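You operate a simulated robot arm through the tools that you are given. There is no shell and no other tool.

You run a simulated robot arm. Do the job below in one go: nothing can be reset, and whatever is moved stays where it is left.

JOB
Put things in order on the wide bench. At the end: the grey loop block from the wide bench is on the brown taped carton; the gold 500 g weight from the wide bench stands where the white block (marked "CAL") stood; the white block from the wide bench stands where the grey loop block stood; the silver 200 g weight stands where the gold 500 g weight stood; whatever was shut is shut again. Leave all else as you found it, and nothing knocked over. Set down upright: loop block.

The check looks at the end state, three seconds after you hand in, the way a careful person would. Anything else that was tipped, shoved, dropped, spilled or broken makes it a failure.

ROBOT AND FRAMES
A 7-joint arm with a two-finger parallel gripper, fixed in place. Base frame: the origin is on the floor under the middle of its stand, x ahead of it, y to its left, z up; the work surface is at about z = 86. Lengths are in cm, angles in degrees, forces in N, time in s.
With the tool pointing down near the work surface it reaches from about 10 to 64 cm from the base axis. Its first joint turns from -66.0 to 66.0 degrees. Payload 1.57 kg.
Tool frame: the origin (TCP) lies between the finger pads and is the grasp point; the fingertips stand 3 cm ahead of it; z points along the fingers, y is the line along which they close. The gripper opens to 8 cm. The fingers are 1.7 cm wide and 1.2 cm thick; the gripper's body (4 by 8.2 cm) begins 8 cm behind the TCP.
Orientation is that of the tool frame in the base frame, as [roll, pitch, yaw] about the fixed x, y, z axes, in that order (R = Rz(yaw) Ry(pitch) Rx(roll)). With the fingers straight down and closing along the base's y, the tool's x points along the base's -x, its y along +y and its z along -z.

CONTROLS
- The arm moves only by the tool play_rows. Its argument "deltas" is a list of rows, each a list of 7 numbers: the shift along the tool's x, y, z in mm, then the turn, a rotation vector about the tool's x, y, z in degrees, then the finger opening in mm, from 0 to 80. In form: [[tx, ty, tz, wx, wy, wz, claw], ...]. A call has 1 to 20 rows; each row shifts and turns the commanded pose from where the row before left it, along the tool's axes as they then stand. Each row takes 0.2 s and may step no farther than 5 cm and 8.6 degrees from the row before; otherwise, or with a gripper value out of range, the whole call is refused. Where a pose cannot be reached the arm comes as near as it can. A force on the tool above 40 N (or 10 N above the force at the start of the call, whichever is more), or a blocked arm, ends the call early, and 0.2 s more pass. Each finger travels about 7.2 cm/s and halts on what it meets, pressing with about 27 N; the grip force reading is that of the motor and also rises with nothing between the fingers. The clock runs only during rows and for 0.2 s after the last one: add rows that do not move to give the fingers time. The reply holds the time, the measured pose of the TCP, the force on the tool along the base axes, the opening and the grip force, in the units named above and with some noise, with the torque about the TCP (base axes, N m) and any sound that the robot's microphone picked up, and new pictures: "show" is both (left out), scene, wrist or none.
- Cameras (640 x 400 px; columns grow to the right, rows downward): "scene" is fixed at [6.55, 45.38, 141]; the picture's right is [-0.57, -0.82, 0.00], its down [-0.58, 0.40, -0.70] and it looks along [0.58, -0.40, -0.71] (base axes); focal length 260 px, centre (320, 200). "wrist" rides on the gripper at [7.2, -0.7, -12.2] in the tool frame; the picture's right is [0.09, 1.00, 0.00], its down [-0.84, 0.08, -0.54] and it looks along [-0.54, 0.05, 0.84] (tool axes); focal length 238 px, centre (320, 200). There is no depth. A picture from a camera that has moved, and an enlarged one, comes with that camera's place and axes in the base frame and with its lens.
- inspect(camera, box): a new picture of the part [left, top, right, bottom] of that camera's present view, enlarged. It takes no simulated time.
- hand_in(): hands the job in; it is judged then, once.

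Places have to be worked out from the pictures, the camera data and where the tool is seen. Open the gripper and draw the arm clear of the work before you hand the job in, unless the task says otherwise.

The tools are called as a command line: name --pt "numbers of a row" for each row, then --argument value for the rest, lists and objects as JSON in quotes. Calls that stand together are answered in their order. play_rows: Moves the arm, as the interface text tells. Its arguments: {"type":"object","properties":{"deltas":{"type":"array","items":{"type":"array","items":{"type":"number"}}},"show":{"type":"string","enum":["both","scene","wrist","none"]}},"required":["deltas"]} The other tools are called the same way: inspect (camera, box) takes an enlarged picture of a part of a camera's view; hand_in () hands the job in.

At the start:

```text
clock: 0.0
ee_pos: [35.23, 16.14, 119.54]
ee_rot: [-180.0, 0.1, -179.9]
contact_force: [-0.2, -0.5, -0.4]
moment: [0.0, -0.02, 0.04]
grip_width: 8.0
finger_force: 0.0
```

scene: 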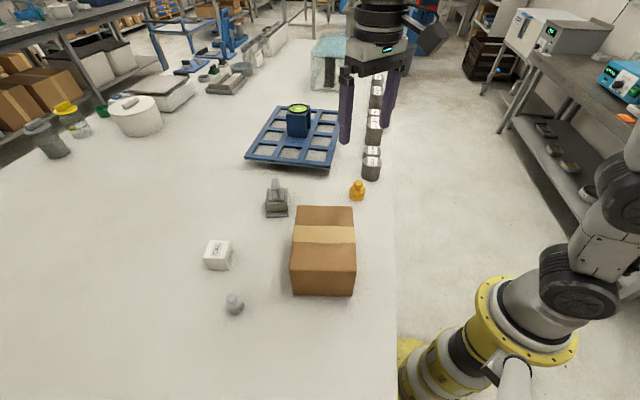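
wrist: 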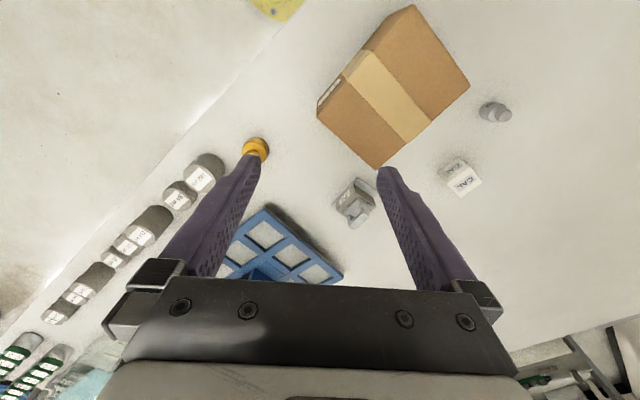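

I start by enlarging both views to locate each object before moving.

inspect --camera "scene" --box '[180, 160, 400, 330]'

inspect --camera "wrist" --box '[220, 0, 540, 240]'

inspect --camera "scene" --box '[240, 60, 400, 220]'

```text
2.35 times, centred on (290, 245) of scene
camera zoom: at [6.55, 45.38, 141.0], right [-0.57, -0.82, 0.0], down [-0.58, 0.4, -0.7], along [0.58, -0.4, -0.71], focal length 611 px, centre (391, 94)
```

zoom: 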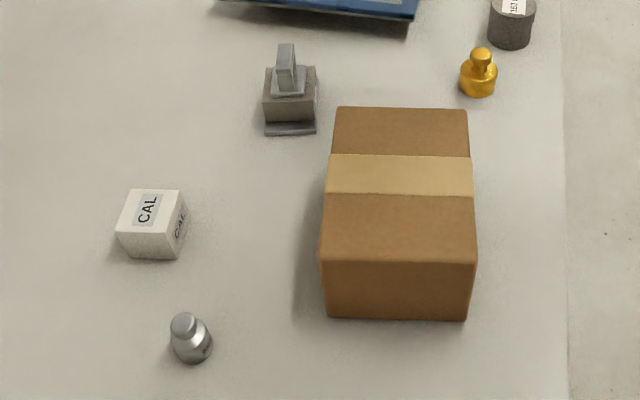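

```text
1.67 times, centred on (380, 120) of wrist
camera zoom: at [28.15, 15.46, 131.47], right [-0.09, 1.0, 0.0], down [0.84, 0.08, 0.54], along [0.54, 0.05, -0.84], focal length 397 px, centre (220, 333)
```

zoom: 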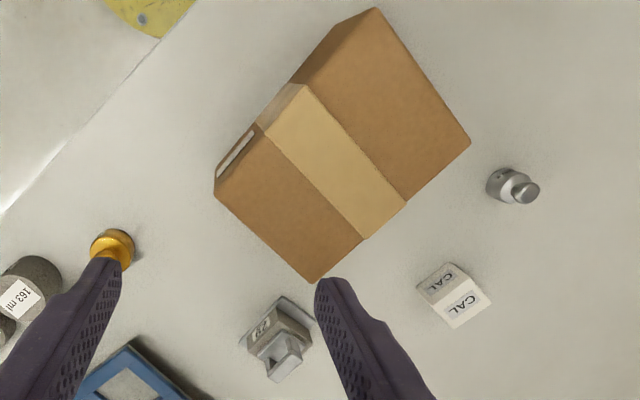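

```text
2.50 times, centred on (320, 140) of scene
camera zoom: at [6.55, 45.38, 141.0], right [-0.57, -0.82, 0.0], down [-0.58, 0.4, -0.7], along [0.58, -0.4, -0.71], focal length 649 px, centre (320, 350)
```

zoom: 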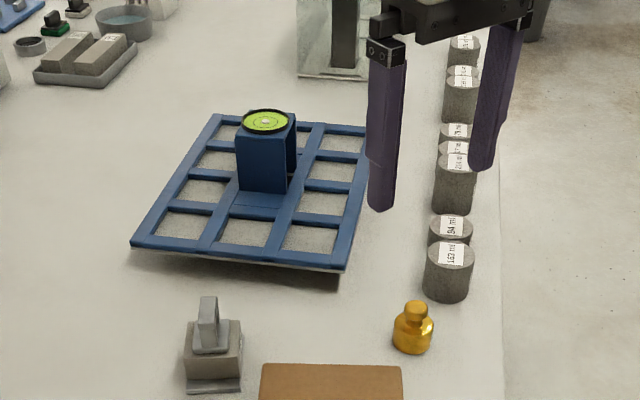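

The enlarged views look sharp, so I zoom in further on each object to get dimensions and orientation.

inspect --camera "scene" --box '[253, 165, 301, 225]'

inspect --camera "scene" --box '[190, 230, 254, 270]'

inspect --camera "scene" --box '[203, 284, 267, 324]'

inspect --camera "scene" --box '[325, 170, 389, 210]'

inspect --camera "wrist" --box '[320, 165, 400, 245]'

inspect --camera "wrist" --box '[420, 90, 540, 210]'

```text
6.67 times, centred on (277, 195) of scene
camera zoom: at [6.55, 45.38, 141.0], right [-0.57, -0.82, 0.0], down [-0.58, 0.4, -0.7], along [0.58, -0.4, -0.71], focal length 1732 px, centre (607, 233)
```

zoom: 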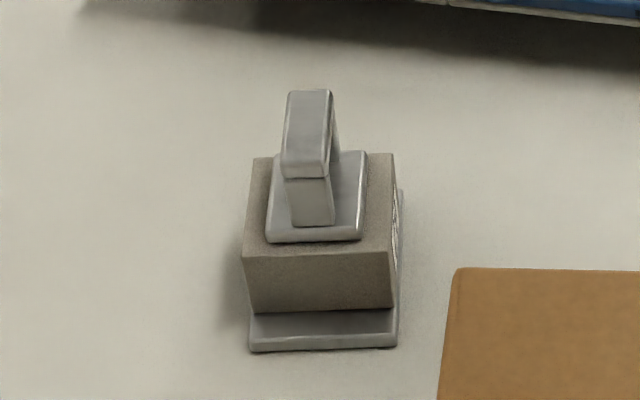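

```text
10.00 times, centred on (222, 250) of scene
camera zoom: at [6.55, 45.38, 141.0], right [-0.57, -0.82, 0.0], down [-0.58, 0.4, -0.7], along [0.58, -0.4, -0.71], focal length 2598 px, centre (1300, -300)
```

zoom: 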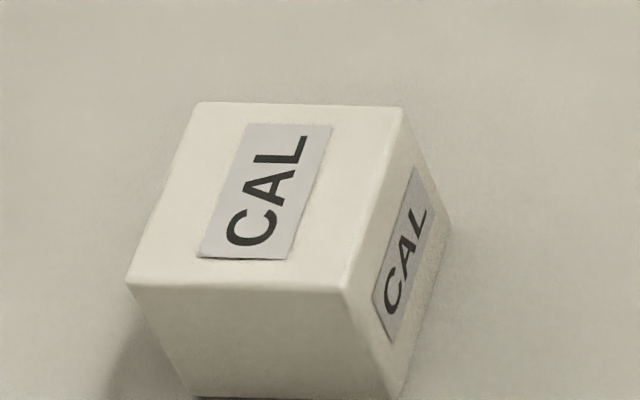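

```text
10.00 times, centred on (235, 304) of scene
camera zoom: at [6.55, 45.38, 141.0], right [-0.57, -0.82, 0.0], down [-0.58, 0.4, -0.7], along [0.58, -0.4, -0.71], focal length 2598 px, centre (1170, -840)
```

zoom: 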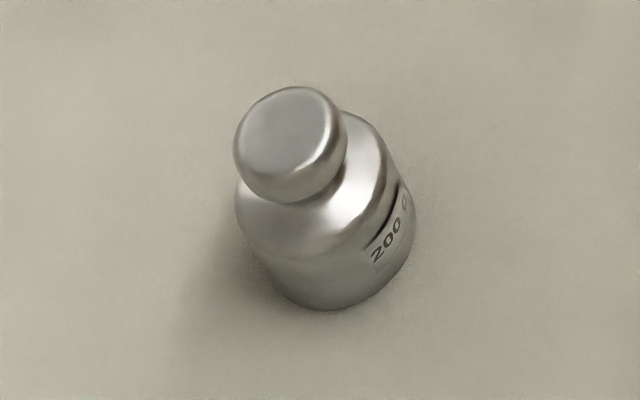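

```text
10.00 times, centred on (357, 190) of scene
camera zoom: at [6.55, 45.38, 141.0], right [-0.57, -0.82, 0.0], down [-0.58, 0.4, -0.7], along [0.58, -0.4, -0.71], focal length 2598 px, centre (-50, 300)
```

zoom: 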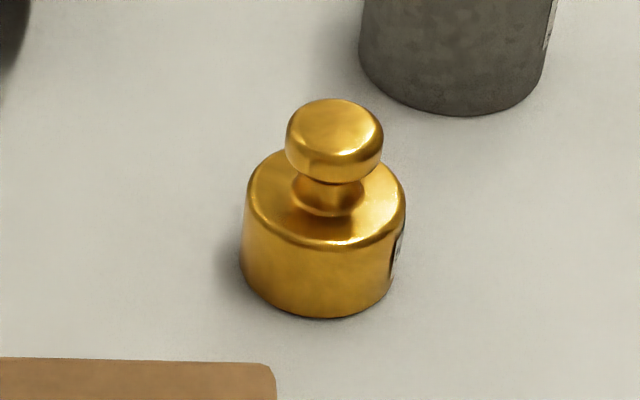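

```text
5.00 times, centred on (360, 205) of wrist
camera zoom: at [28.15, 15.46, 131.47], right [-0.09, 1.0, 0.0], down [0.84, 0.08, 0.54], along [0.54, 0.05, -0.84], focal length 1192 px, centre (120, 175)
```

zoom: 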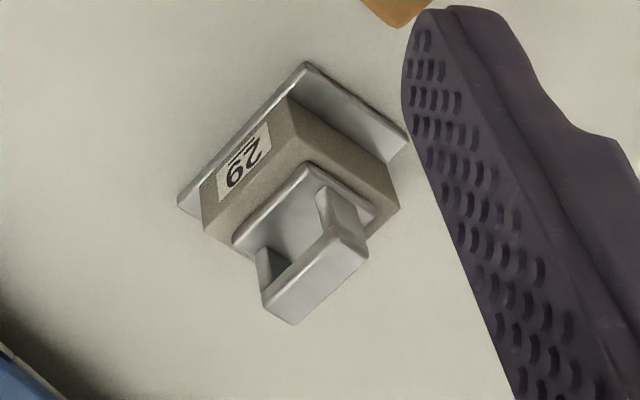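

```text
3.33 times, centred on (480, 150) of wrist
camera zoom: at [28.15, 15.46, 131.47], right [-0.09, 1.0, 0.0], down [0.84, 0.08, 0.54], along [0.54, 0.05, -0.84], focal length 794 px, centre (-213, 367)
```

zoom: 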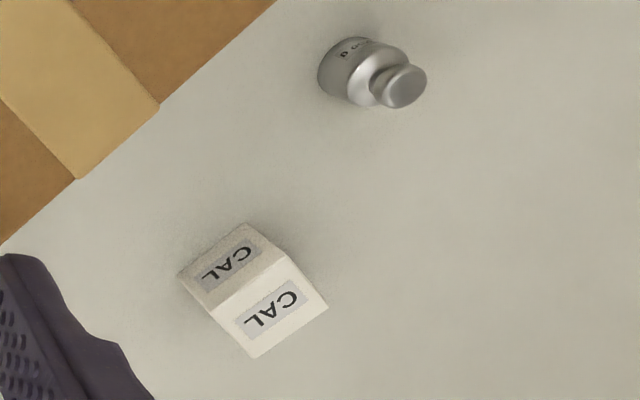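

Estimates so far: loop block about (56.3, 25.7) with its long axis at -33° and loop top at z≈94. Carton top is centred at about (34, 25.3), z≈96. The CAL cube is near (47.9, 45.5), gold near (46.4, 4.3) and silver near (35.1, 46.8). I move above the loop block and line the fingers up with its handle.

play_rows --pt "-26.3 12 17 0 0 0 80" --pt "-26.3 12 17 0 0 0 80" --pt "-26.3 12 17 0 0 0 80" --pt "-26.3 12 17 0 0 0 80" --pt "-26.3 12 17 0 0 0 80" --pt "-26.3 12 17 0 0 0 80" --pt "-26.3 12 17 0 0 0 80" --pt "-26.3 12 17 0 0 0 80" --pt "0 0 0 0 0 8.2 80" --pt "0 0 0 0 0 8.2 80" --pt "0 0 0 0 0 8.2 80" --pt "0 0 0 0 0 8.1 80" --pt "0 0 0 0 0 0 80" --pt "0 0 0 0 0 0 80"

```text
clock: 3.0
ee_pos: [55.63, 25.47, 105.57]
ee_rot: [180.0, 0.1, 147.2]
contact_force: [-0.2, 0.3, -0.3]
moment: [0.0, -0.04, -0.03]
grip_width: 8.01
finger_force: 0.0
out of reach, approached as far as the arm can: row 8
camera wrist: at [49.28, 28.73, 117.55], right [0.46, 0.89, 0.0], down [0.75, -0.39, 0.54], along [0.48, -0.25, -0.84], focal length 238 px, centre (320, 200)
```

scene: 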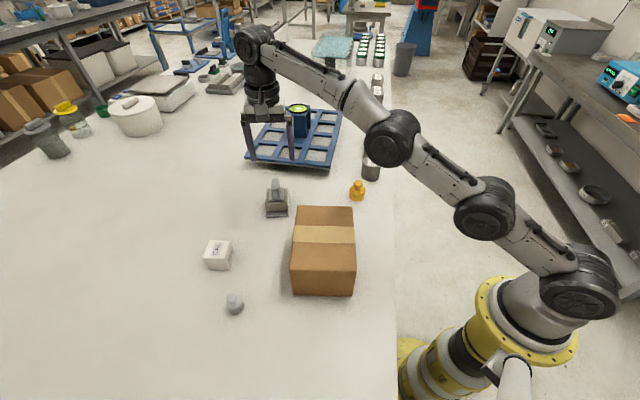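
wrist: 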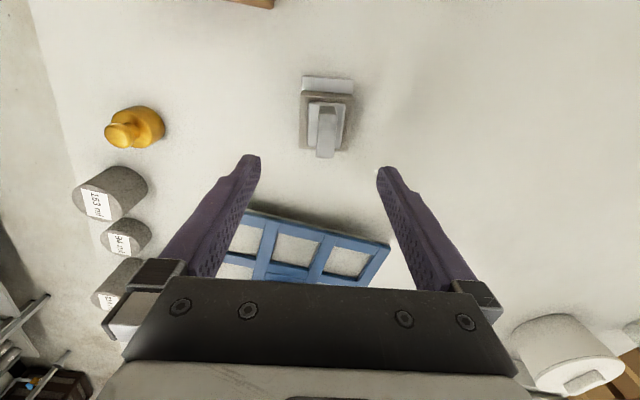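

The arm stopped slightly short at this height, at r≈61.2. I zoom on the wrist view to refine the loop block's position relative to the tool.

inspect --camera "wrist" --box '[280, 60, 380, 180]'

inspect --camera "scene" --box '[230, 90, 330, 220]'

```text
3.33 times, centred on (330, 120) of wrist
camera zoom: at [49.28, 28.73, 117.55], right [0.46, 0.89, 0.0], down [0.75, -0.39, 0.54], along [0.48, -0.25, -0.84], focal length 794 px, centre (287, 467)
```

zoom: 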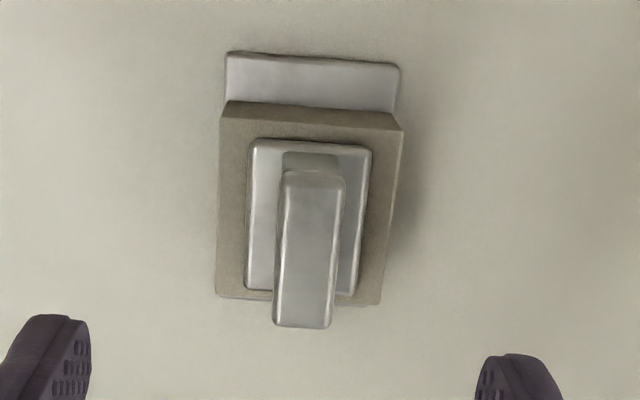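

```text
3.08 times, centred on (280, 155) of scene
camera zoom: at [6.55, 45.38, 141.0], right [-0.57, -0.82, 0.0], down [-0.58, 0.4, -0.7], along [0.58, -0.4, -0.71], focal length 799 px, centre (443, 338)
```

zoom: 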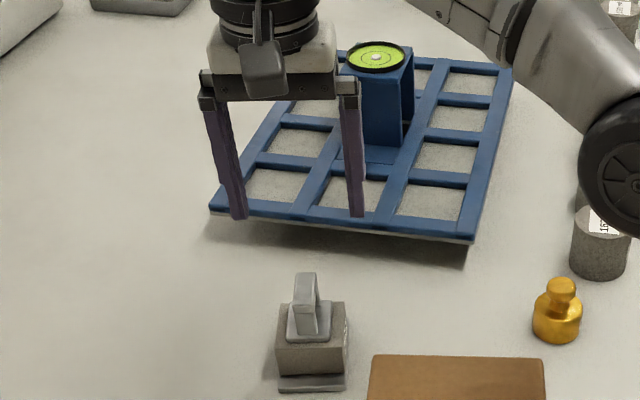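

The wrist view confirms the handle bar centre at about (56.3, 25.75), bar top z≈94.3, with yaw matching within 1–2°. I descend partway, still above the handle, to see where the commanded pose really is.

play_rows --pt "0 0 20 0 0 0 80" --pt "0 0 20 0 0 0 80" --pt "0 0 10 0 0 0 80" --pt "0 0 0 0 0 0 80" --pt "0 0 0 0 0 0 80" --show "wrist"

```text
clock: 4.2
ee_pos: [55.48, 25.62, 100.57]
ee_rot: [-179.9, 0.1, 147.4]
contact_force: [1.2, -0.8, 0.3]
moment: [-0.03, 0.01, -0.03]
grip_width: 7.99
finger_force: 0.2
camera wrist: at [49.22, 28.75, 112.52], right [0.46, 0.89, 0.0], down [0.75, -0.39, 0.54], along [0.48, -0.25, -0.84], focal length 238 px, centre (320, 200)
```

wrist: 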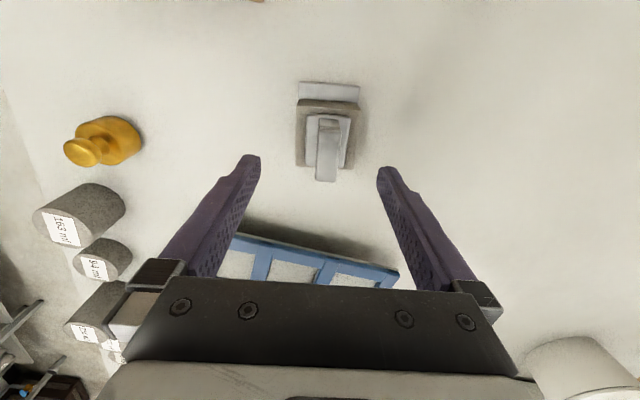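

The command was clamped, so I'm now at about (55.6, 25.5). I recheck the handle position from this closer view.

inspect --camera "wrist" --box '[270, 70, 390, 190]'

```text
3.33 times, centred on (330, 130) of wrist
camera zoom: at [49.22, 28.75, 112.52], right [0.46, 0.89, 0.0], down [0.75, -0.39, 0.54], along [0.48, -0.25, -0.84], focal length 794 px, centre (287, 433)
```

zoom: 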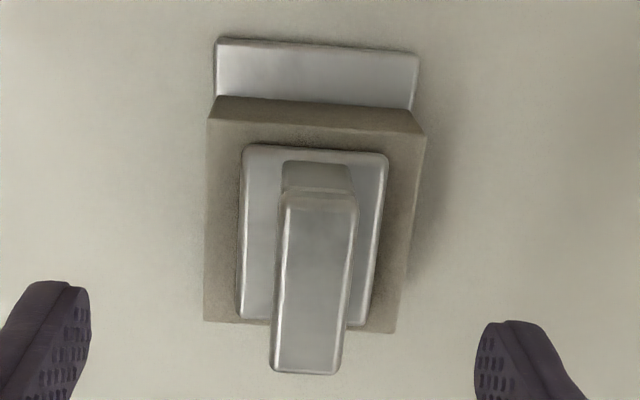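

The handle centre is again about (56.27, 25.77). I shift 4 mm outward and 6 mm sideways, then lower so the fingers straddle the handle with the tips above its pedestal.

play_rows --pt "-4 5.8 0 0 0 0 80" --pt "0 0 15 0 0 0 80" --pt "0 0 15 0 0 0 80" --pt "0 0 13 0 0 0 80" --pt "0 0 12 0 0 0 80" --pt "0 0 0 0 0 0 80" --pt "0 0 0 0 0 0 80"

inspect --camera "wrist" --box '[220, 60, 420, 260]'

inspect --camera "scene" --box '[240, 130, 320, 220]'

```text
clock: 5.8
ee_pos: [56.19, 25.83, 95.1]
ee_rot: [179.9, 0.0, 147.2]
contact_force: [0.0, 1.0, -0.8]
moment: [-0.02, 0.01, 0.0]
grip_width: 8.02
finger_force: 0.1
camera wrist: at [49.9, 29.09, 107.01], right [0.46, 0.89, 0.0], down [0.75, -0.39, 0.54], along [0.48, -0.25, -0.84], focal length 238 px, centre (320, 200)
```

scene: 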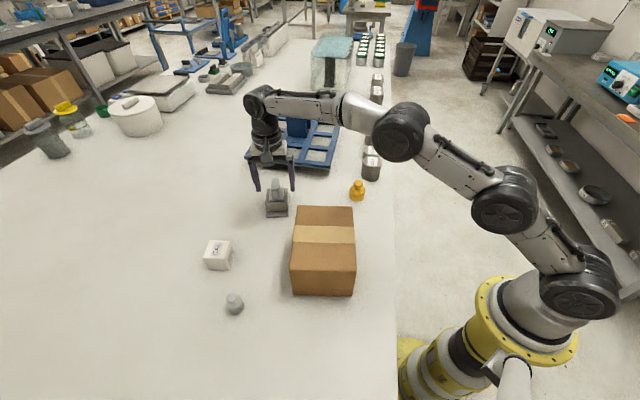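
wrist: 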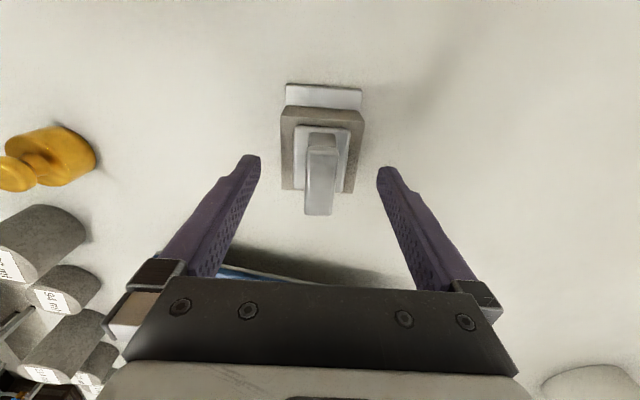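

```text
2.00 times, centred on (320, 160) of wrist
camera zoom: at [49.9, 29.09, 107.01], right [0.46, 0.89, 0.0], down [0.75, -0.39, 0.54], along [0.48, -0.25, -0.84], focal length 477 px, centre (320, 280)
```

zoom: 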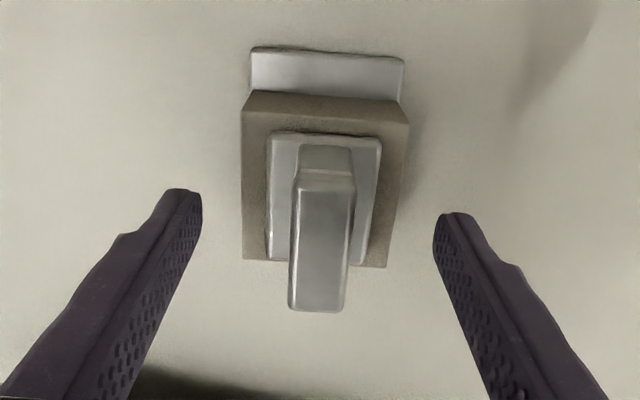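

```text
4.44 times, centred on (280, 175) of scene
camera zoom: at [6.55, 45.38, 141.0], right [-0.57, -0.82, 0.0], down [-0.58, 0.4, -0.7], along [0.58, -0.4, -0.71], focal length 1154 px, centre (498, 311)
```

zoom: 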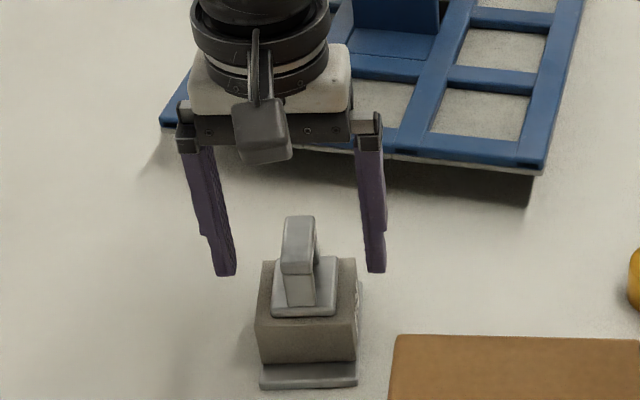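

The handle lies centred between the fingers and the tips are just above the pedestal. I close on the handle.

play_rows --pt "0 0 0 0 0 0 40" --pt "0 0 0 0 0 0 20" --pt "0 0 0 0 0 0 10" --pt "0 0 0 0 0 0 0" --pt "0 0 0 0 0 0 0" --pt "0 0 0 0 0 0 0"

inspect --camera "scene" --box '[240, 130, 320, 220]'

inspect --camera "wrist" --box '[220, 60, 420, 260]'

```text
clock: 7.2
ee_pos: [56.26, 25.72, 95.05]
ee_rot: [180.0, -0.1, 147.2]
contact_force: [1.0, 0.4, 0.0]
moment: [-0.03, -0.02, 0.11]
grip_width: 1.88
finger_force: 27.3
camera wrist: at [49.9, 29.09, 107.02], right [0.46, 0.89, 0.0], down [0.75, -0.39, 0.54], along [0.48, -0.25, -0.84], focal length 238 px, centre (320, 200)
```

scene: 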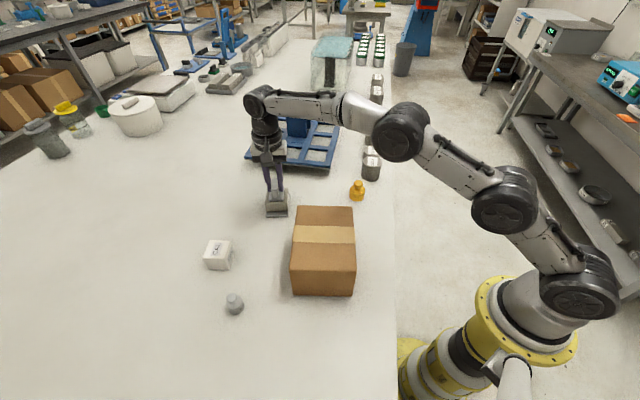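
wrist: 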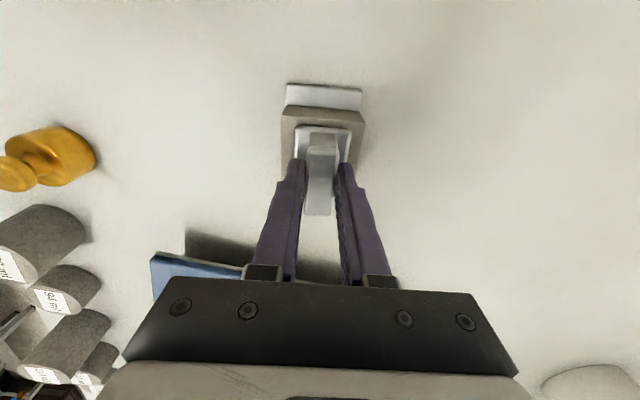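

```text
4.44 times, centred on (280, 175) of scene
camera zoom: at [6.55, 45.38, 141.0], right [-0.57, -0.82, 0.0], down [-0.58, 0.4, -0.7], along [0.58, -0.4, -0.71], focal length 1154 px, centre (498, 311)
```

zoom: 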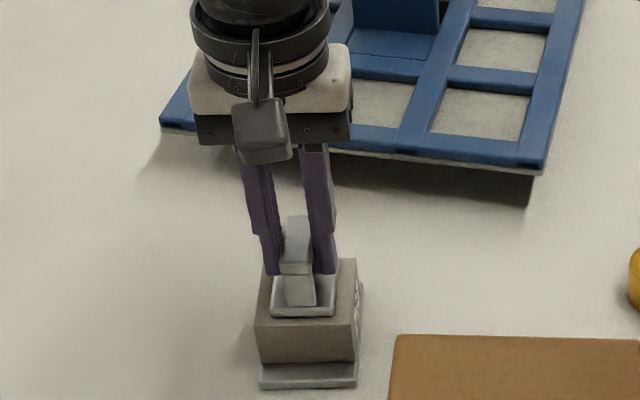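

```text
2.00 times, centred on (320, 160) of wrist
camera zoom: at [49.9, 29.09, 107.02], right [0.46, 0.89, 0.0], down [0.75, -0.39, 0.54], along [0.48, -0.25, -0.84], focal length 477 px, centre (320, 280)
```

zoom: 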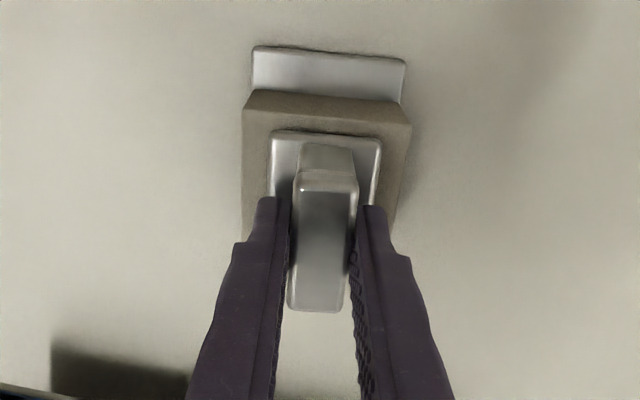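

Gripped at 1.88 cm. I lift slowly by 3 cm first to check the weight and hold.

play_rows --pt "0 0 -4 0 0 0 0" --pt "0 0 -6 0 0 0 0" --pt "0 0 -10 0 0 0 0" --pt "0 0 -10 0 0 0 0" --pt "0 0 0 0 0 0 0" --pt "0 0 0 0 0 0 0"

inspect --camera "scene" --box '[240, 120, 320, 220]'

inspect --camera "wrist" --box '[220, 60, 420, 260]'

```text
clock: 8.6
ee_pos: [56.24, 25.8, 98.1]
ee_rot: [-180.0, 0.0, 147.3]
contact_force: [-0.3, -0.2, -7.0]
moment: [0.02, -0.01, 0.01]
grip_width: 1.86
finger_force: 26.9
camera wrist: at [49.93, 29.05, 110.04], right [0.46, 0.89, 0.0], down [0.75, -0.39, 0.54], along [0.48, -0.25, -0.84], focal length 238 px, centre (320, 200)
```

scene: 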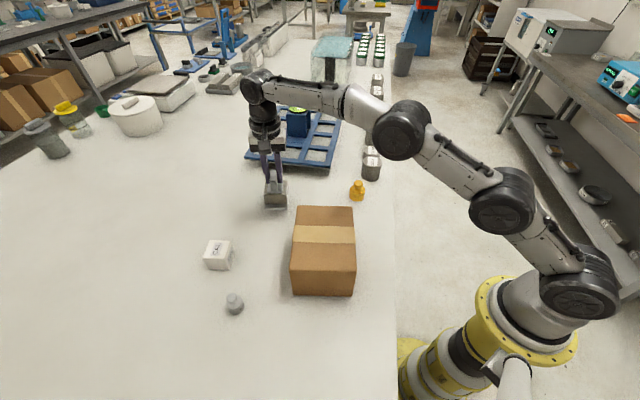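
wrist: 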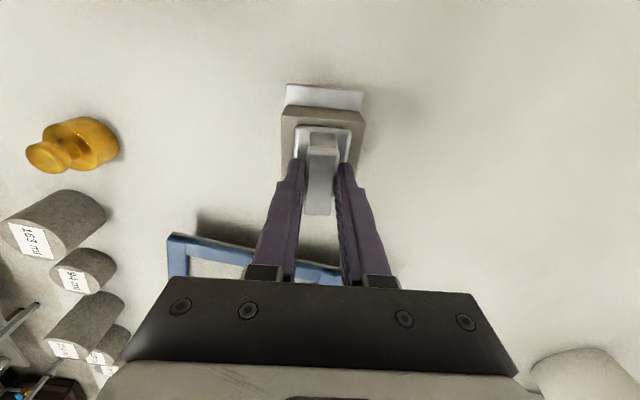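

```text
4.00 times, centred on (280, 170) of scene
camera zoom: at [6.56, 45.39, 141.0], right [-0.57, -0.82, 0.0], down [-0.58, 0.4, -0.7], along [0.58, -0.4, -0.71], focal length 1039 px, centre (480, 320)
```

zoom: 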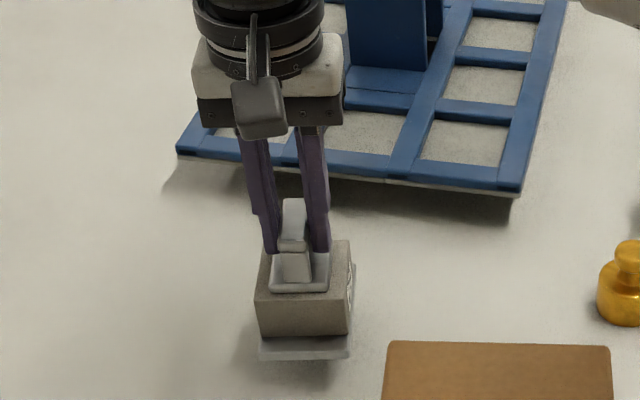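

```text
2.00 times, centred on (320, 160) of wrist
camera zoom: at [49.93, 29.05, 110.04], right [0.46, 0.89, 0.0], down [0.75, -0.39, 0.54], along [0.48, -0.25, -0.84], focal length 477 px, centre (320, 280)
```

zoom: 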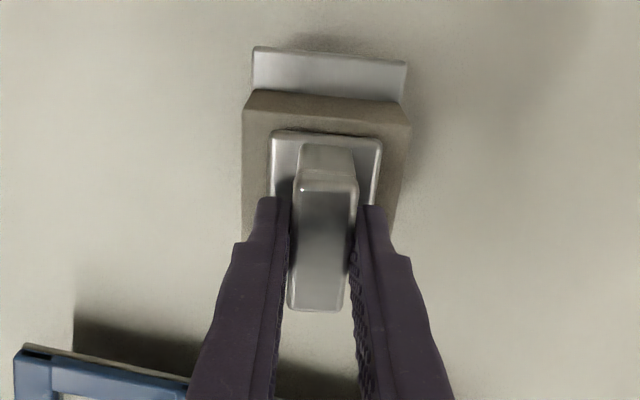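

It holds 0.7 kg with no tilt. I raise it further while bringing it inward to clear the carton, and stop above the carton's top centre.

play_rows --pt "0 0 -15 0 0 0 0" --pt "0 0 -20 0 0 0 0" --pt "8.4 -5.4 -20 0 0 0 0" --pt "8.4 -5.4 -20 0 0 0 0" --pt "8.4 -5.4 -20 0 0 0 0" --pt "8.4 -5.4 -20 0 0 0 0" --pt "18.9 -12.8 0 0 0 0 0" --pt "18.9 -12.8 0 0 0 0 0" --pt "18.9 -12.8 0 0 0 0 0" --pt "18.9 -12.8 0 0 0 0 0" --pt "18.9 -12.8 0 0 0 0 0" --pt "18.9 -12.8 0 0 0 0 0" --pt "18.9 -12.8 0 0 0 0 0" --pt "18.9 -12.8 0 0 0 0 0" --pt "0 0 0 0 0 0 0" --pt "0 0 0 0 0 0 0"

inspect --camera "scene" --box '[260, 160, 400, 310]'

```text
clock: 12.0
ee_pos: [34.15, 25.19, 109.47]
ee_rot: [-180.0, 0.1, 147.3]
contact_force: [1.1, -0.8, -6.6]
moment: [-0.03, -0.01, 0.0]
grip_width: 1.86
finger_force: 27.3
camera wrist: at [27.74, 28.5, 121.44], right [0.46, 0.89, 0.0], down [0.75, -0.39, 0.54], along [0.48, -0.25, -0.84], focal length 238 px, centre (320, 200)
```

scene: 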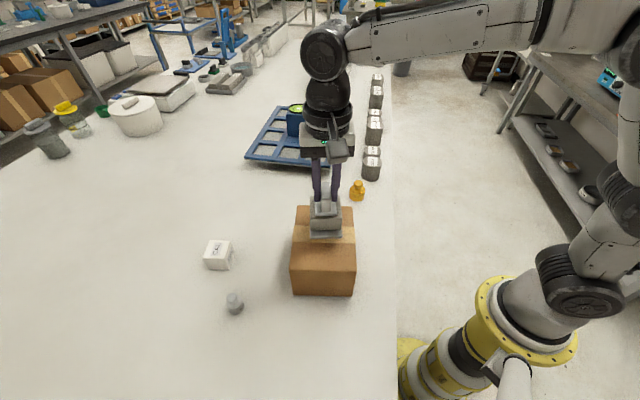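
wrist: 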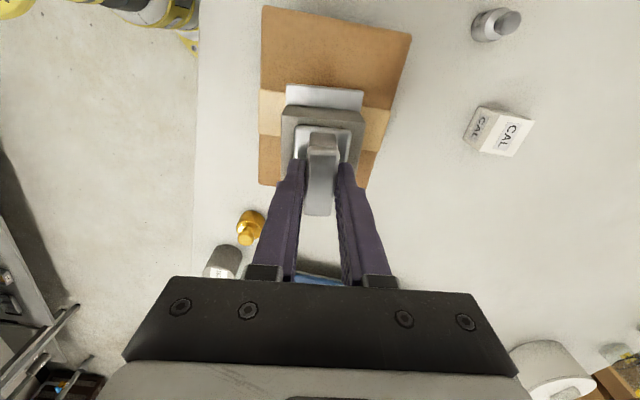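

```text
2.67 times, centred on (330, 235) of scene
camera zoom: at [6.56, 45.39, 141.0], right [-0.57, -0.82, 0.0], down [-0.58, 0.4, -0.7], along [0.58, -0.4, -0.71], focal length 693 px, centre (293, 107)
```

zoom: 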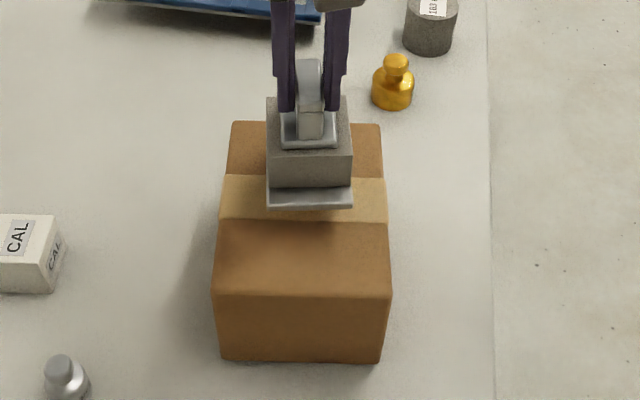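

The block is over the carton centre at (34.1, 25.2), about 4 cm above the lid. I turn it 3.5° to align with the carton and lower most of the way.

play_rows --pt "0 0 5 0 0 3.5 0" --pt "0 0 10 0 0 0 0" --pt "0 0 10 0 0 0 0" --pt "0 0 8 0 0 0 0" --pt "0 0 4 0 0 0 0" --pt "0 0 2 0 0 0 0" --pt "0 0 0 0 0 0 0" --show "scene"

inspect --camera "scene" --box '[280, 170, 370, 300]'

```text
clock: 13.6
ee_pos: [34.17, 25.23, 105.81]
ee_rot: [179.7, 0.2, 143.9]
contact_force: [-4.7, -7.5, 24.9]
moment: [-0.36, 0.19, 0.11]
grip_width: 1.79
finger_force: 27.3
```

scene: 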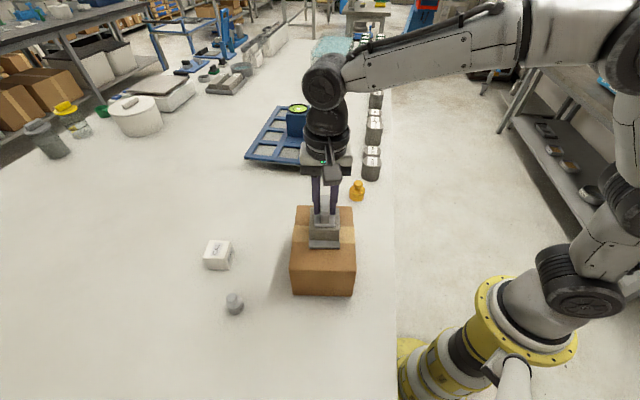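

```text
3.08 times, centred on (325, 235) of scene
camera zoom: at [6.51, 45.34, 141.02], right [-0.57, -0.82, 0.0], down [-0.58, 0.4, -0.7], along [0.58, -0.4, -0.71], focal length 799 px, centre (305, 92)
```

zoom: 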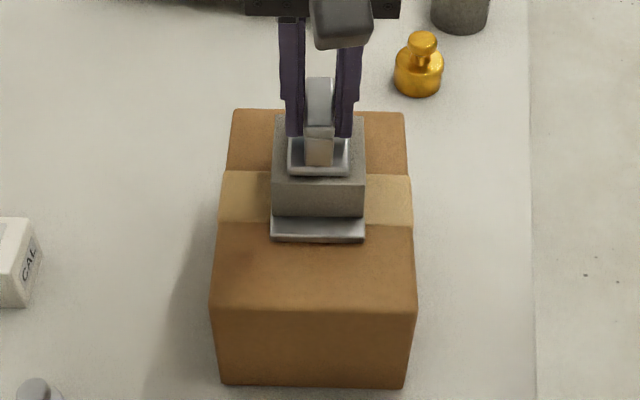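

The block has landed earlier than expected, pressing with about 25 N on the tool. I ease up 2–3 mm to take off the load before releasing.

play_rows --pt "0 0 -2 0 0 0 0" --pt "0 0 0 0 0 0 0" --show "none"

```text
clock: 14.2
ee_pos: [34.15, 25.2, 105.86]
ee_rot: [179.9, 0.1, 143.9]
contact_force: [1.7, -3.3, 21.1]
moment: [-0.27, -0.35, 0.03]
grip_width: 1.88
finger_force: 27.2
```

Still loaded at 21 N, so I ease up a little more.

play_rows --pt "0 0 -2 0 0 0 0" --pt "0 0 0 0 0 0 0" --pt "0 0 0 0 0 0 0" --show "none"

```text
clock: 15.0
ee_pos: [33.99, 25.19, 105.82]
ee_rot: [-179.8, -0.1, 143.7]
contact_force: [3.4, 0.4, 0.9]
moment: [-0.17, -0.58, 0.14]
grip_width: 1.89
finger_force: 26.7
```

The tool now carries almost nothing (0.9 N). I open the fingers gently and look.

play_rows --pt "0 0 0 0 0 0 22" --pt "0 0 0 0 0 0 26" --pt "0 0 0 0 0 0 36" --pt "0 0 0 0 0 0 50" --pt "0 0 0 0 0 0 50"

inspect --camera "scene" --box '[280, 170, 370, 300]'

inspect --camera "wrist" --box '[220, 0, 440, 240]'

```text
clock: 16.2
ee_pos: [34.0, 25.3, 106.09]
ee_rot: [-180.0, 0.0, 143.8]
contact_force: [-0.6, 0.2, -0.3]
moment: [-0.02, -0.04, -0.01]
grip_width: 4.99
finger_force: 0.0
camera wrist: at [27.88, 28.91, 118.01], right [0.51, 0.86, 0.0], down [0.72, -0.43, 0.54], along [0.47, -0.28, -0.84], focal length 238 px, centre (320, 200)
```

scene: 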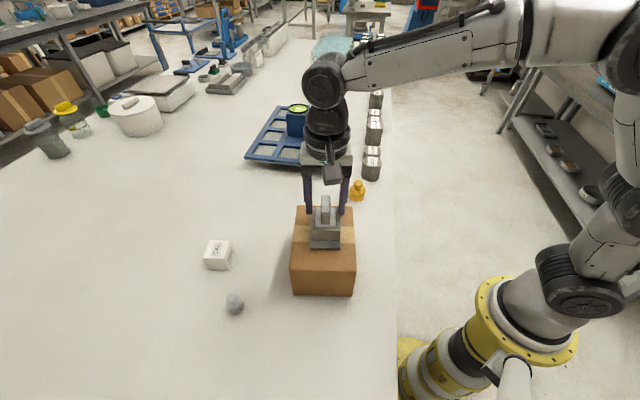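
wrist: 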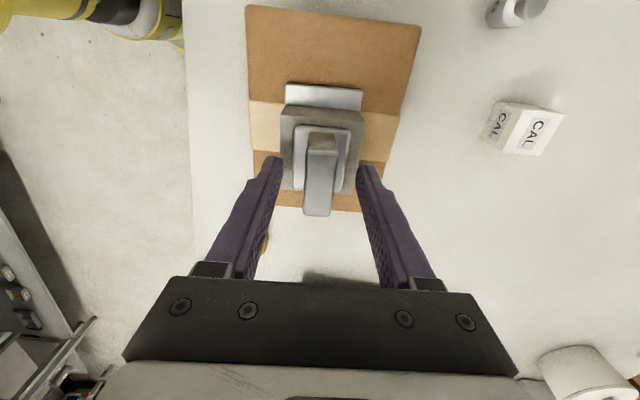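

```text
3.08 times, centred on (325, 235) of scene
camera zoom: at [6.55, 45.38, 141.0], right [-0.57, -0.82, 0.0], down [-0.58, 0.4, -0.7], along [0.58, -0.4, -0.71], focal length 799 px, centre (305, 92)
```

zoom: 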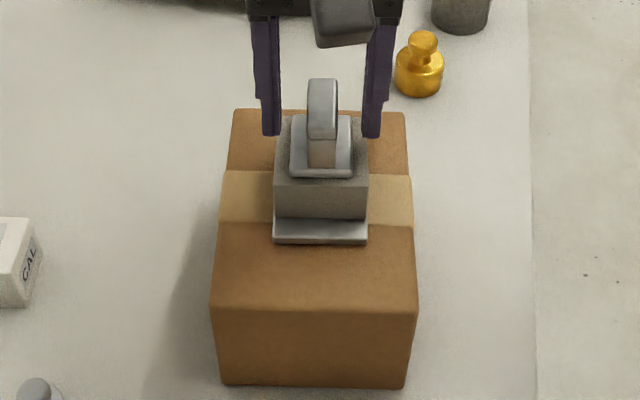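

```text
1.67 times, centred on (330, 120) of wrist
camera zoom: at [27.88, 28.91, 118.01], right [0.51, 0.86, 0.0], down [0.72, -0.43, 0.54], along [0.47, -0.28, -0.84], focal length 397 px, centre (303, 333)
```

zoom: 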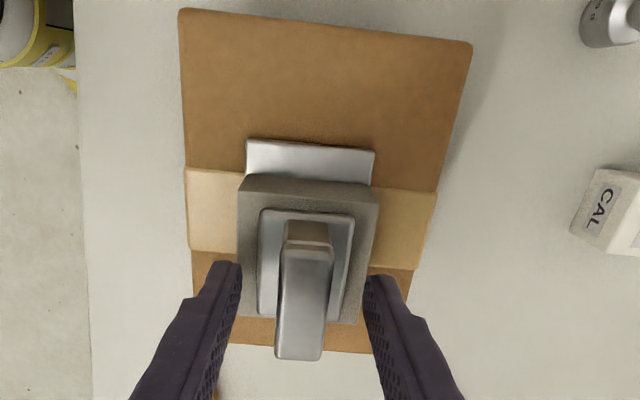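

The loop block stands upright on the carton and released cleanly. I retreat straight up, then swing the wrist yaw to match the CAL cube's faces (closing axis at about -35.5°).

play_rows --pt "0 0 -10 0 0 0 60" --pt "0 0 -25 0 0 0 80" --pt "0 0 -25 0 0 0 80" --pt "0 0 -25 0 0 0 80" --pt "0 0 0 0 0 -8.25 80" --pt "0 0 0 0 0 -8.25 80" --pt "0 0 0 0 0 -8.25 80" --pt "0 0 0 0 0 -8.25 80" --pt "0 0 0 0 0 -8.25 80" --pt "0 0 0 0 0 -8.25 80" --pt "0 0 0 0 0 -8.25 80" --pt "0 0 0 0 0 -8.25 80" --pt "0 0 0 0 0 -8.25 80" --pt "0 0 0 0 0 -8.25 80" --pt "0 0 0 0 0 -8.25 80" --pt "0 0 0 0 0 0 80"

```text
clock: 19.6
ee_pos: [34.12, 25.28, 114.41]
ee_rot: [179.9, 0.1, -125.3]
contact_force: [0.5, -0.3, 0.2]
moment: [0.01, 0.01, 0.01]
grip_width: 8.0
finger_force: 0.1
camera wrist: at [30.47, 19.0, 126.53], right [-0.87, 0.5, 0.0], down [0.42, 0.73, 0.54], along [0.27, 0.47, -0.84], focal length 238 px, centre (320, 200)
```

scene: 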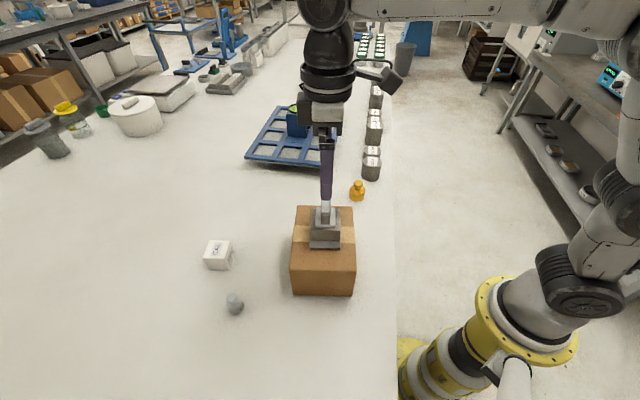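
wrist: 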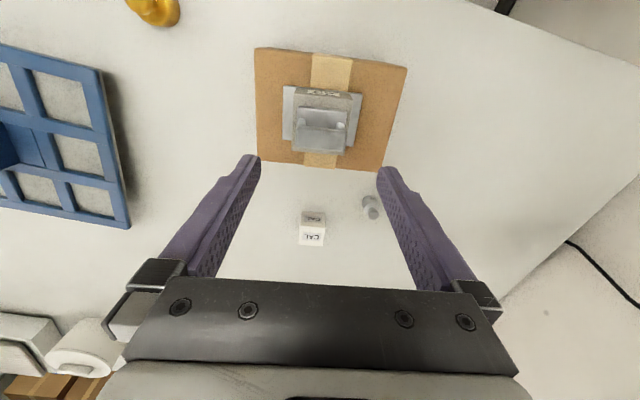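

I translate outward toward the CAL cube, lowering only after clearing the loop block, and stop short of the cube to view it.

play_rows --pt "-30 3 0 0 0 0 80" --pt "-30 3 0 0 0 0 80" --pt "-30 3 0 0 0 0 80" --pt "-30 3 20 0 0 0 80" --pt "-30 3 30 0 0 0 80" --pt "-30 3 30 0 0 0 80" --pt "0 0 0 0 0 0 80" --pt "0 0 0 0 0 0 80"

inspect --camera "wrist" --box '[240, 60, 440, 260]'

```text
clock: 21.4
ee_pos: [43.03, 41.11, 106.78]
ee_rot: [180.0, 0.0, -125.5]
contact_force: [0.4, 0.8, 0.2]
moment: [0.02, 0.02, 0.01]
grip_width: 7.97
finger_force: 0.0
camera wrist: at [39.37, 34.77, 118.71], right [-0.86, 0.5, 0.0], down [0.42, 0.73, 0.54], along [0.27, 0.47, -0.84], focal length 238 px, centre (320, 200)
```

scene: 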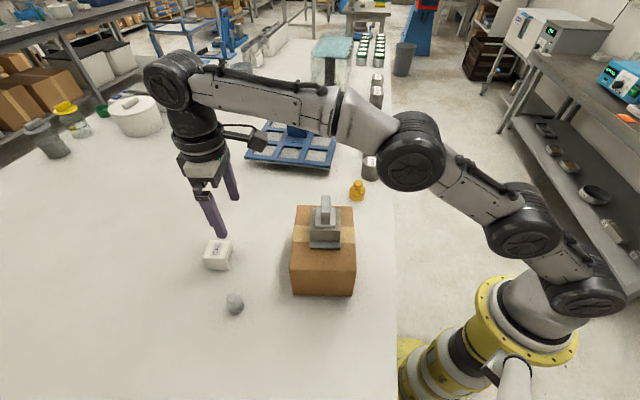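
wrist: 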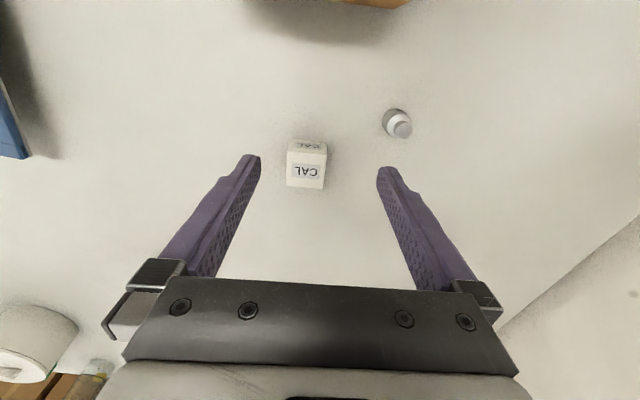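

```text
2.00 times, centred on (340, 160) of wrist
camera zoom: at [39.37, 34.77, 118.71], right [-0.86, 0.5, 0.0], down [0.42, 0.73, 0.54], along [0.27, 0.47, -0.84], focal length 477 px, centre (280, 280)
```

zoom: 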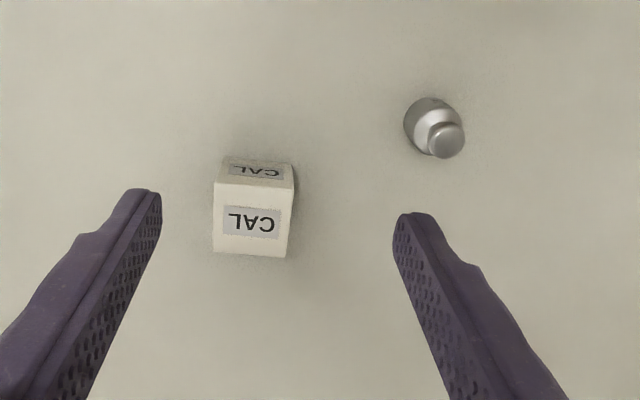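

The CAL cube is centred at about (47.85, 45.53), r≈66, just beyond straight-down reach. I tilt the fingers 15° outward about the closing axis, which keeps the pads parallel to the cube's faces, and move above it.

play_rows --pt "0 0 0 0 -7.5 0 80" --pt "0 0 0 0 -7.5 0 80" --pt "0 0 0 0 0 0 80" --pt "-8.3 -3.45 27 0 0 0 80" --pt "-8.3 -3.45 27 0 0 0 80" --pt "-8.3 -3.45 27 0 0 0 80" --pt "-8.3 -3.45 27 0 0 0 80" --pt "0 0 0 0 0 0 80" --pt "0 0 0 0 0 0 80"

inspect --camera "wrist" --box '[220, 60, 420, 260]'

inspect --camera "scene" --box '[160, 160, 260, 290]'

```text
clock: 23.4
ee_pos: [47.39, 45.09, 96.96]
ee_rot: [179.9, 14.9, -125.3]
contact_force: [0.2, 0.6, 0.1]
moment: [-0.02, 0.03, -0.01]
grip_width: 7.99
finger_force: 0.1
camera wrist: at [42.17, 36.44, 106.65], right [-0.86, 0.51, -0.02], down [0.32, 0.59, 0.74], along [0.39, 0.63, -0.67], focal length 238 px, centre (320, 200)
```

scene: 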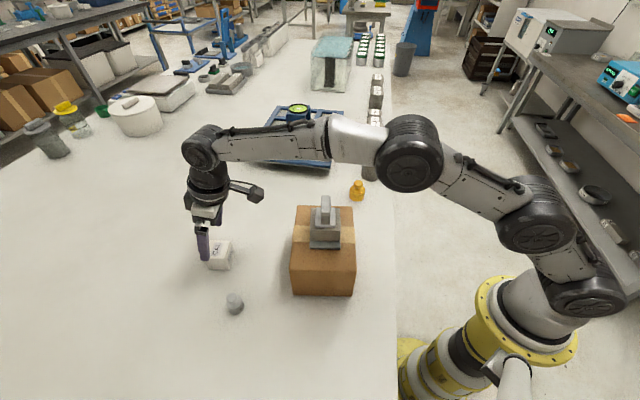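
wrist: 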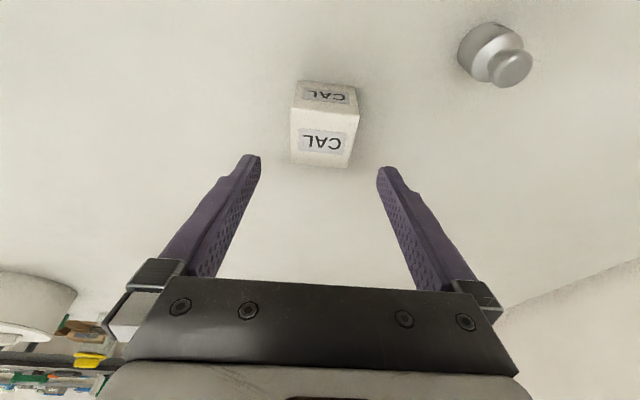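

```text
2.00 times, centred on (320, 160) of wrist
camera zoom: at [42.17, 36.44, 106.65], right [-0.86, 0.51, -0.02], down [0.32, 0.59, 0.74], along [0.39, 0.63, -0.67], focal length 477 px, centre (320, 280)
```

zoom: 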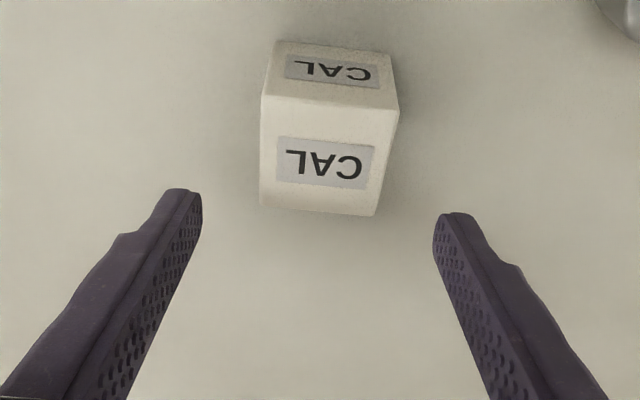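

```text
3.08 times, centred on (210, 225) of scene
camera zoom: at [6.55, 45.38, 141.0], right [-0.57, -0.82, 0.0], down [-0.58, 0.4, -0.7], along [0.58, -0.4, -0.71], focal length 799 px, centre (658, 123)
```

zoom: 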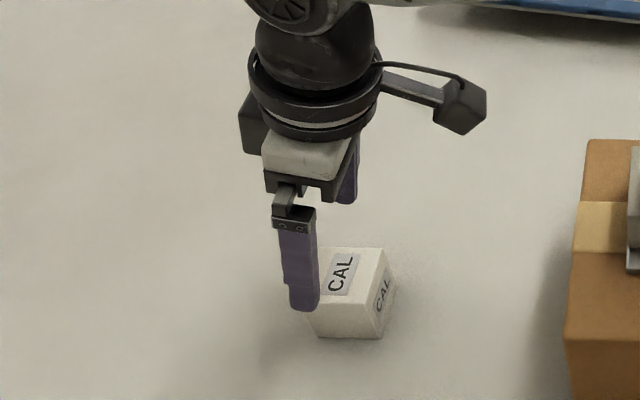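

Tilt reached cleanly and the cube centre reads (47.82, 45.55) again. I lower straight down so the fingers straddle it, tips just above the bench.

play_rows --pt "3.2 -0.1 13.6 0 0 0 80" --pt "3.2 -0.1 13.6 0 0 0 80" --pt "3.2 -0.1 13.6 0 0 0 80" --pt "3.2 -0.1 13.6 0 0 0 80" --pt "3.2 -0.1 13.6 0 0 0 80" --pt "0 0 0 0 0 0 80" --pt "0 0 0 0 0 0 80"

inspect --camera "wrist" --box '[220, 60, 420, 260]'

inspect --camera "scene" --box '[170, 200, 260, 290]'

```text
clock: 25.0
ee_pos: [47.76, 45.24, 90.01]
ee_rot: [180.0, 14.9, -125.5]
contact_force: [0.6, -0.2, -0.5]
moment: [0.03, 0.03, 0.01]
grip_width: 8.0
finger_force: 0.1
camera wrist: at [42.43, 36.5, 99.7], right [-0.86, 0.51, -0.02], down [0.32, 0.59, 0.74], along [0.39, 0.63, -0.67], focal length 238 px, centre (320, 200)
```

scene: 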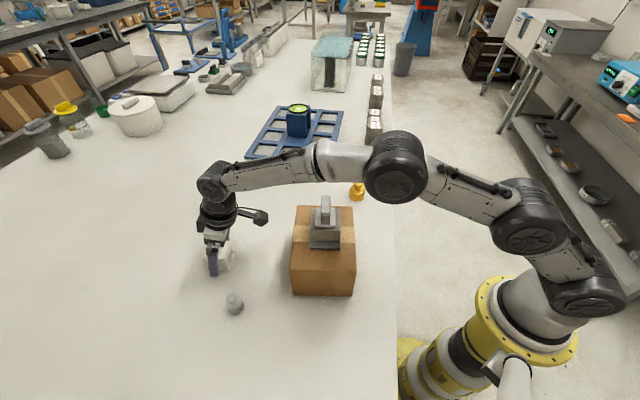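
wrist: 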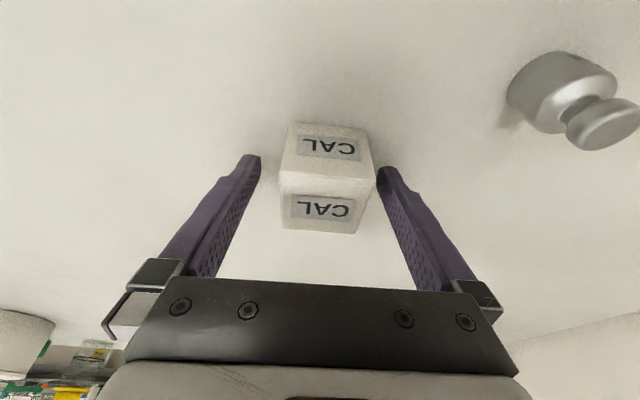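

```text
2.00 times, centred on (320, 160) of wrist
camera zoom: at [42.43, 36.5, 99.7], right [-0.86, 0.51, -0.02], down [0.32, 0.59, 0.74], along [0.39, 0.63, -0.67], focal length 477 px, centre (320, 280)
```

zoom: 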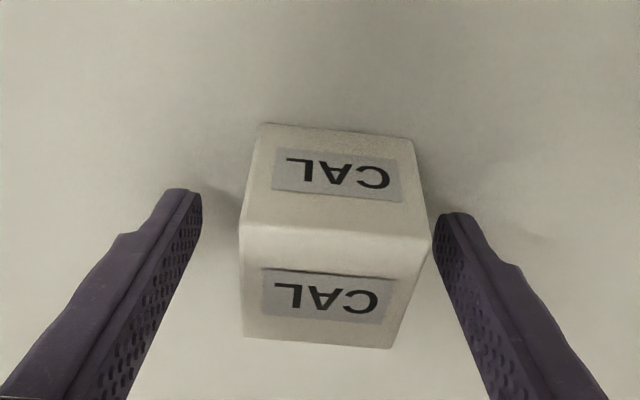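

```text
4.44 times, centred on (215, 245) of scene
camera zoom: at [6.55, 45.38, 141.0], right [-0.57, -0.82, 0.0], down [-0.58, 0.4, -0.7], along [0.58, -0.4, -0.71], focal length 1154 px, centre (787, 0)
```

zoom: 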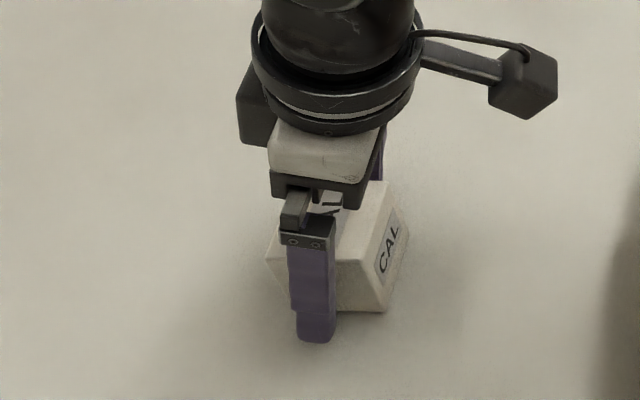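

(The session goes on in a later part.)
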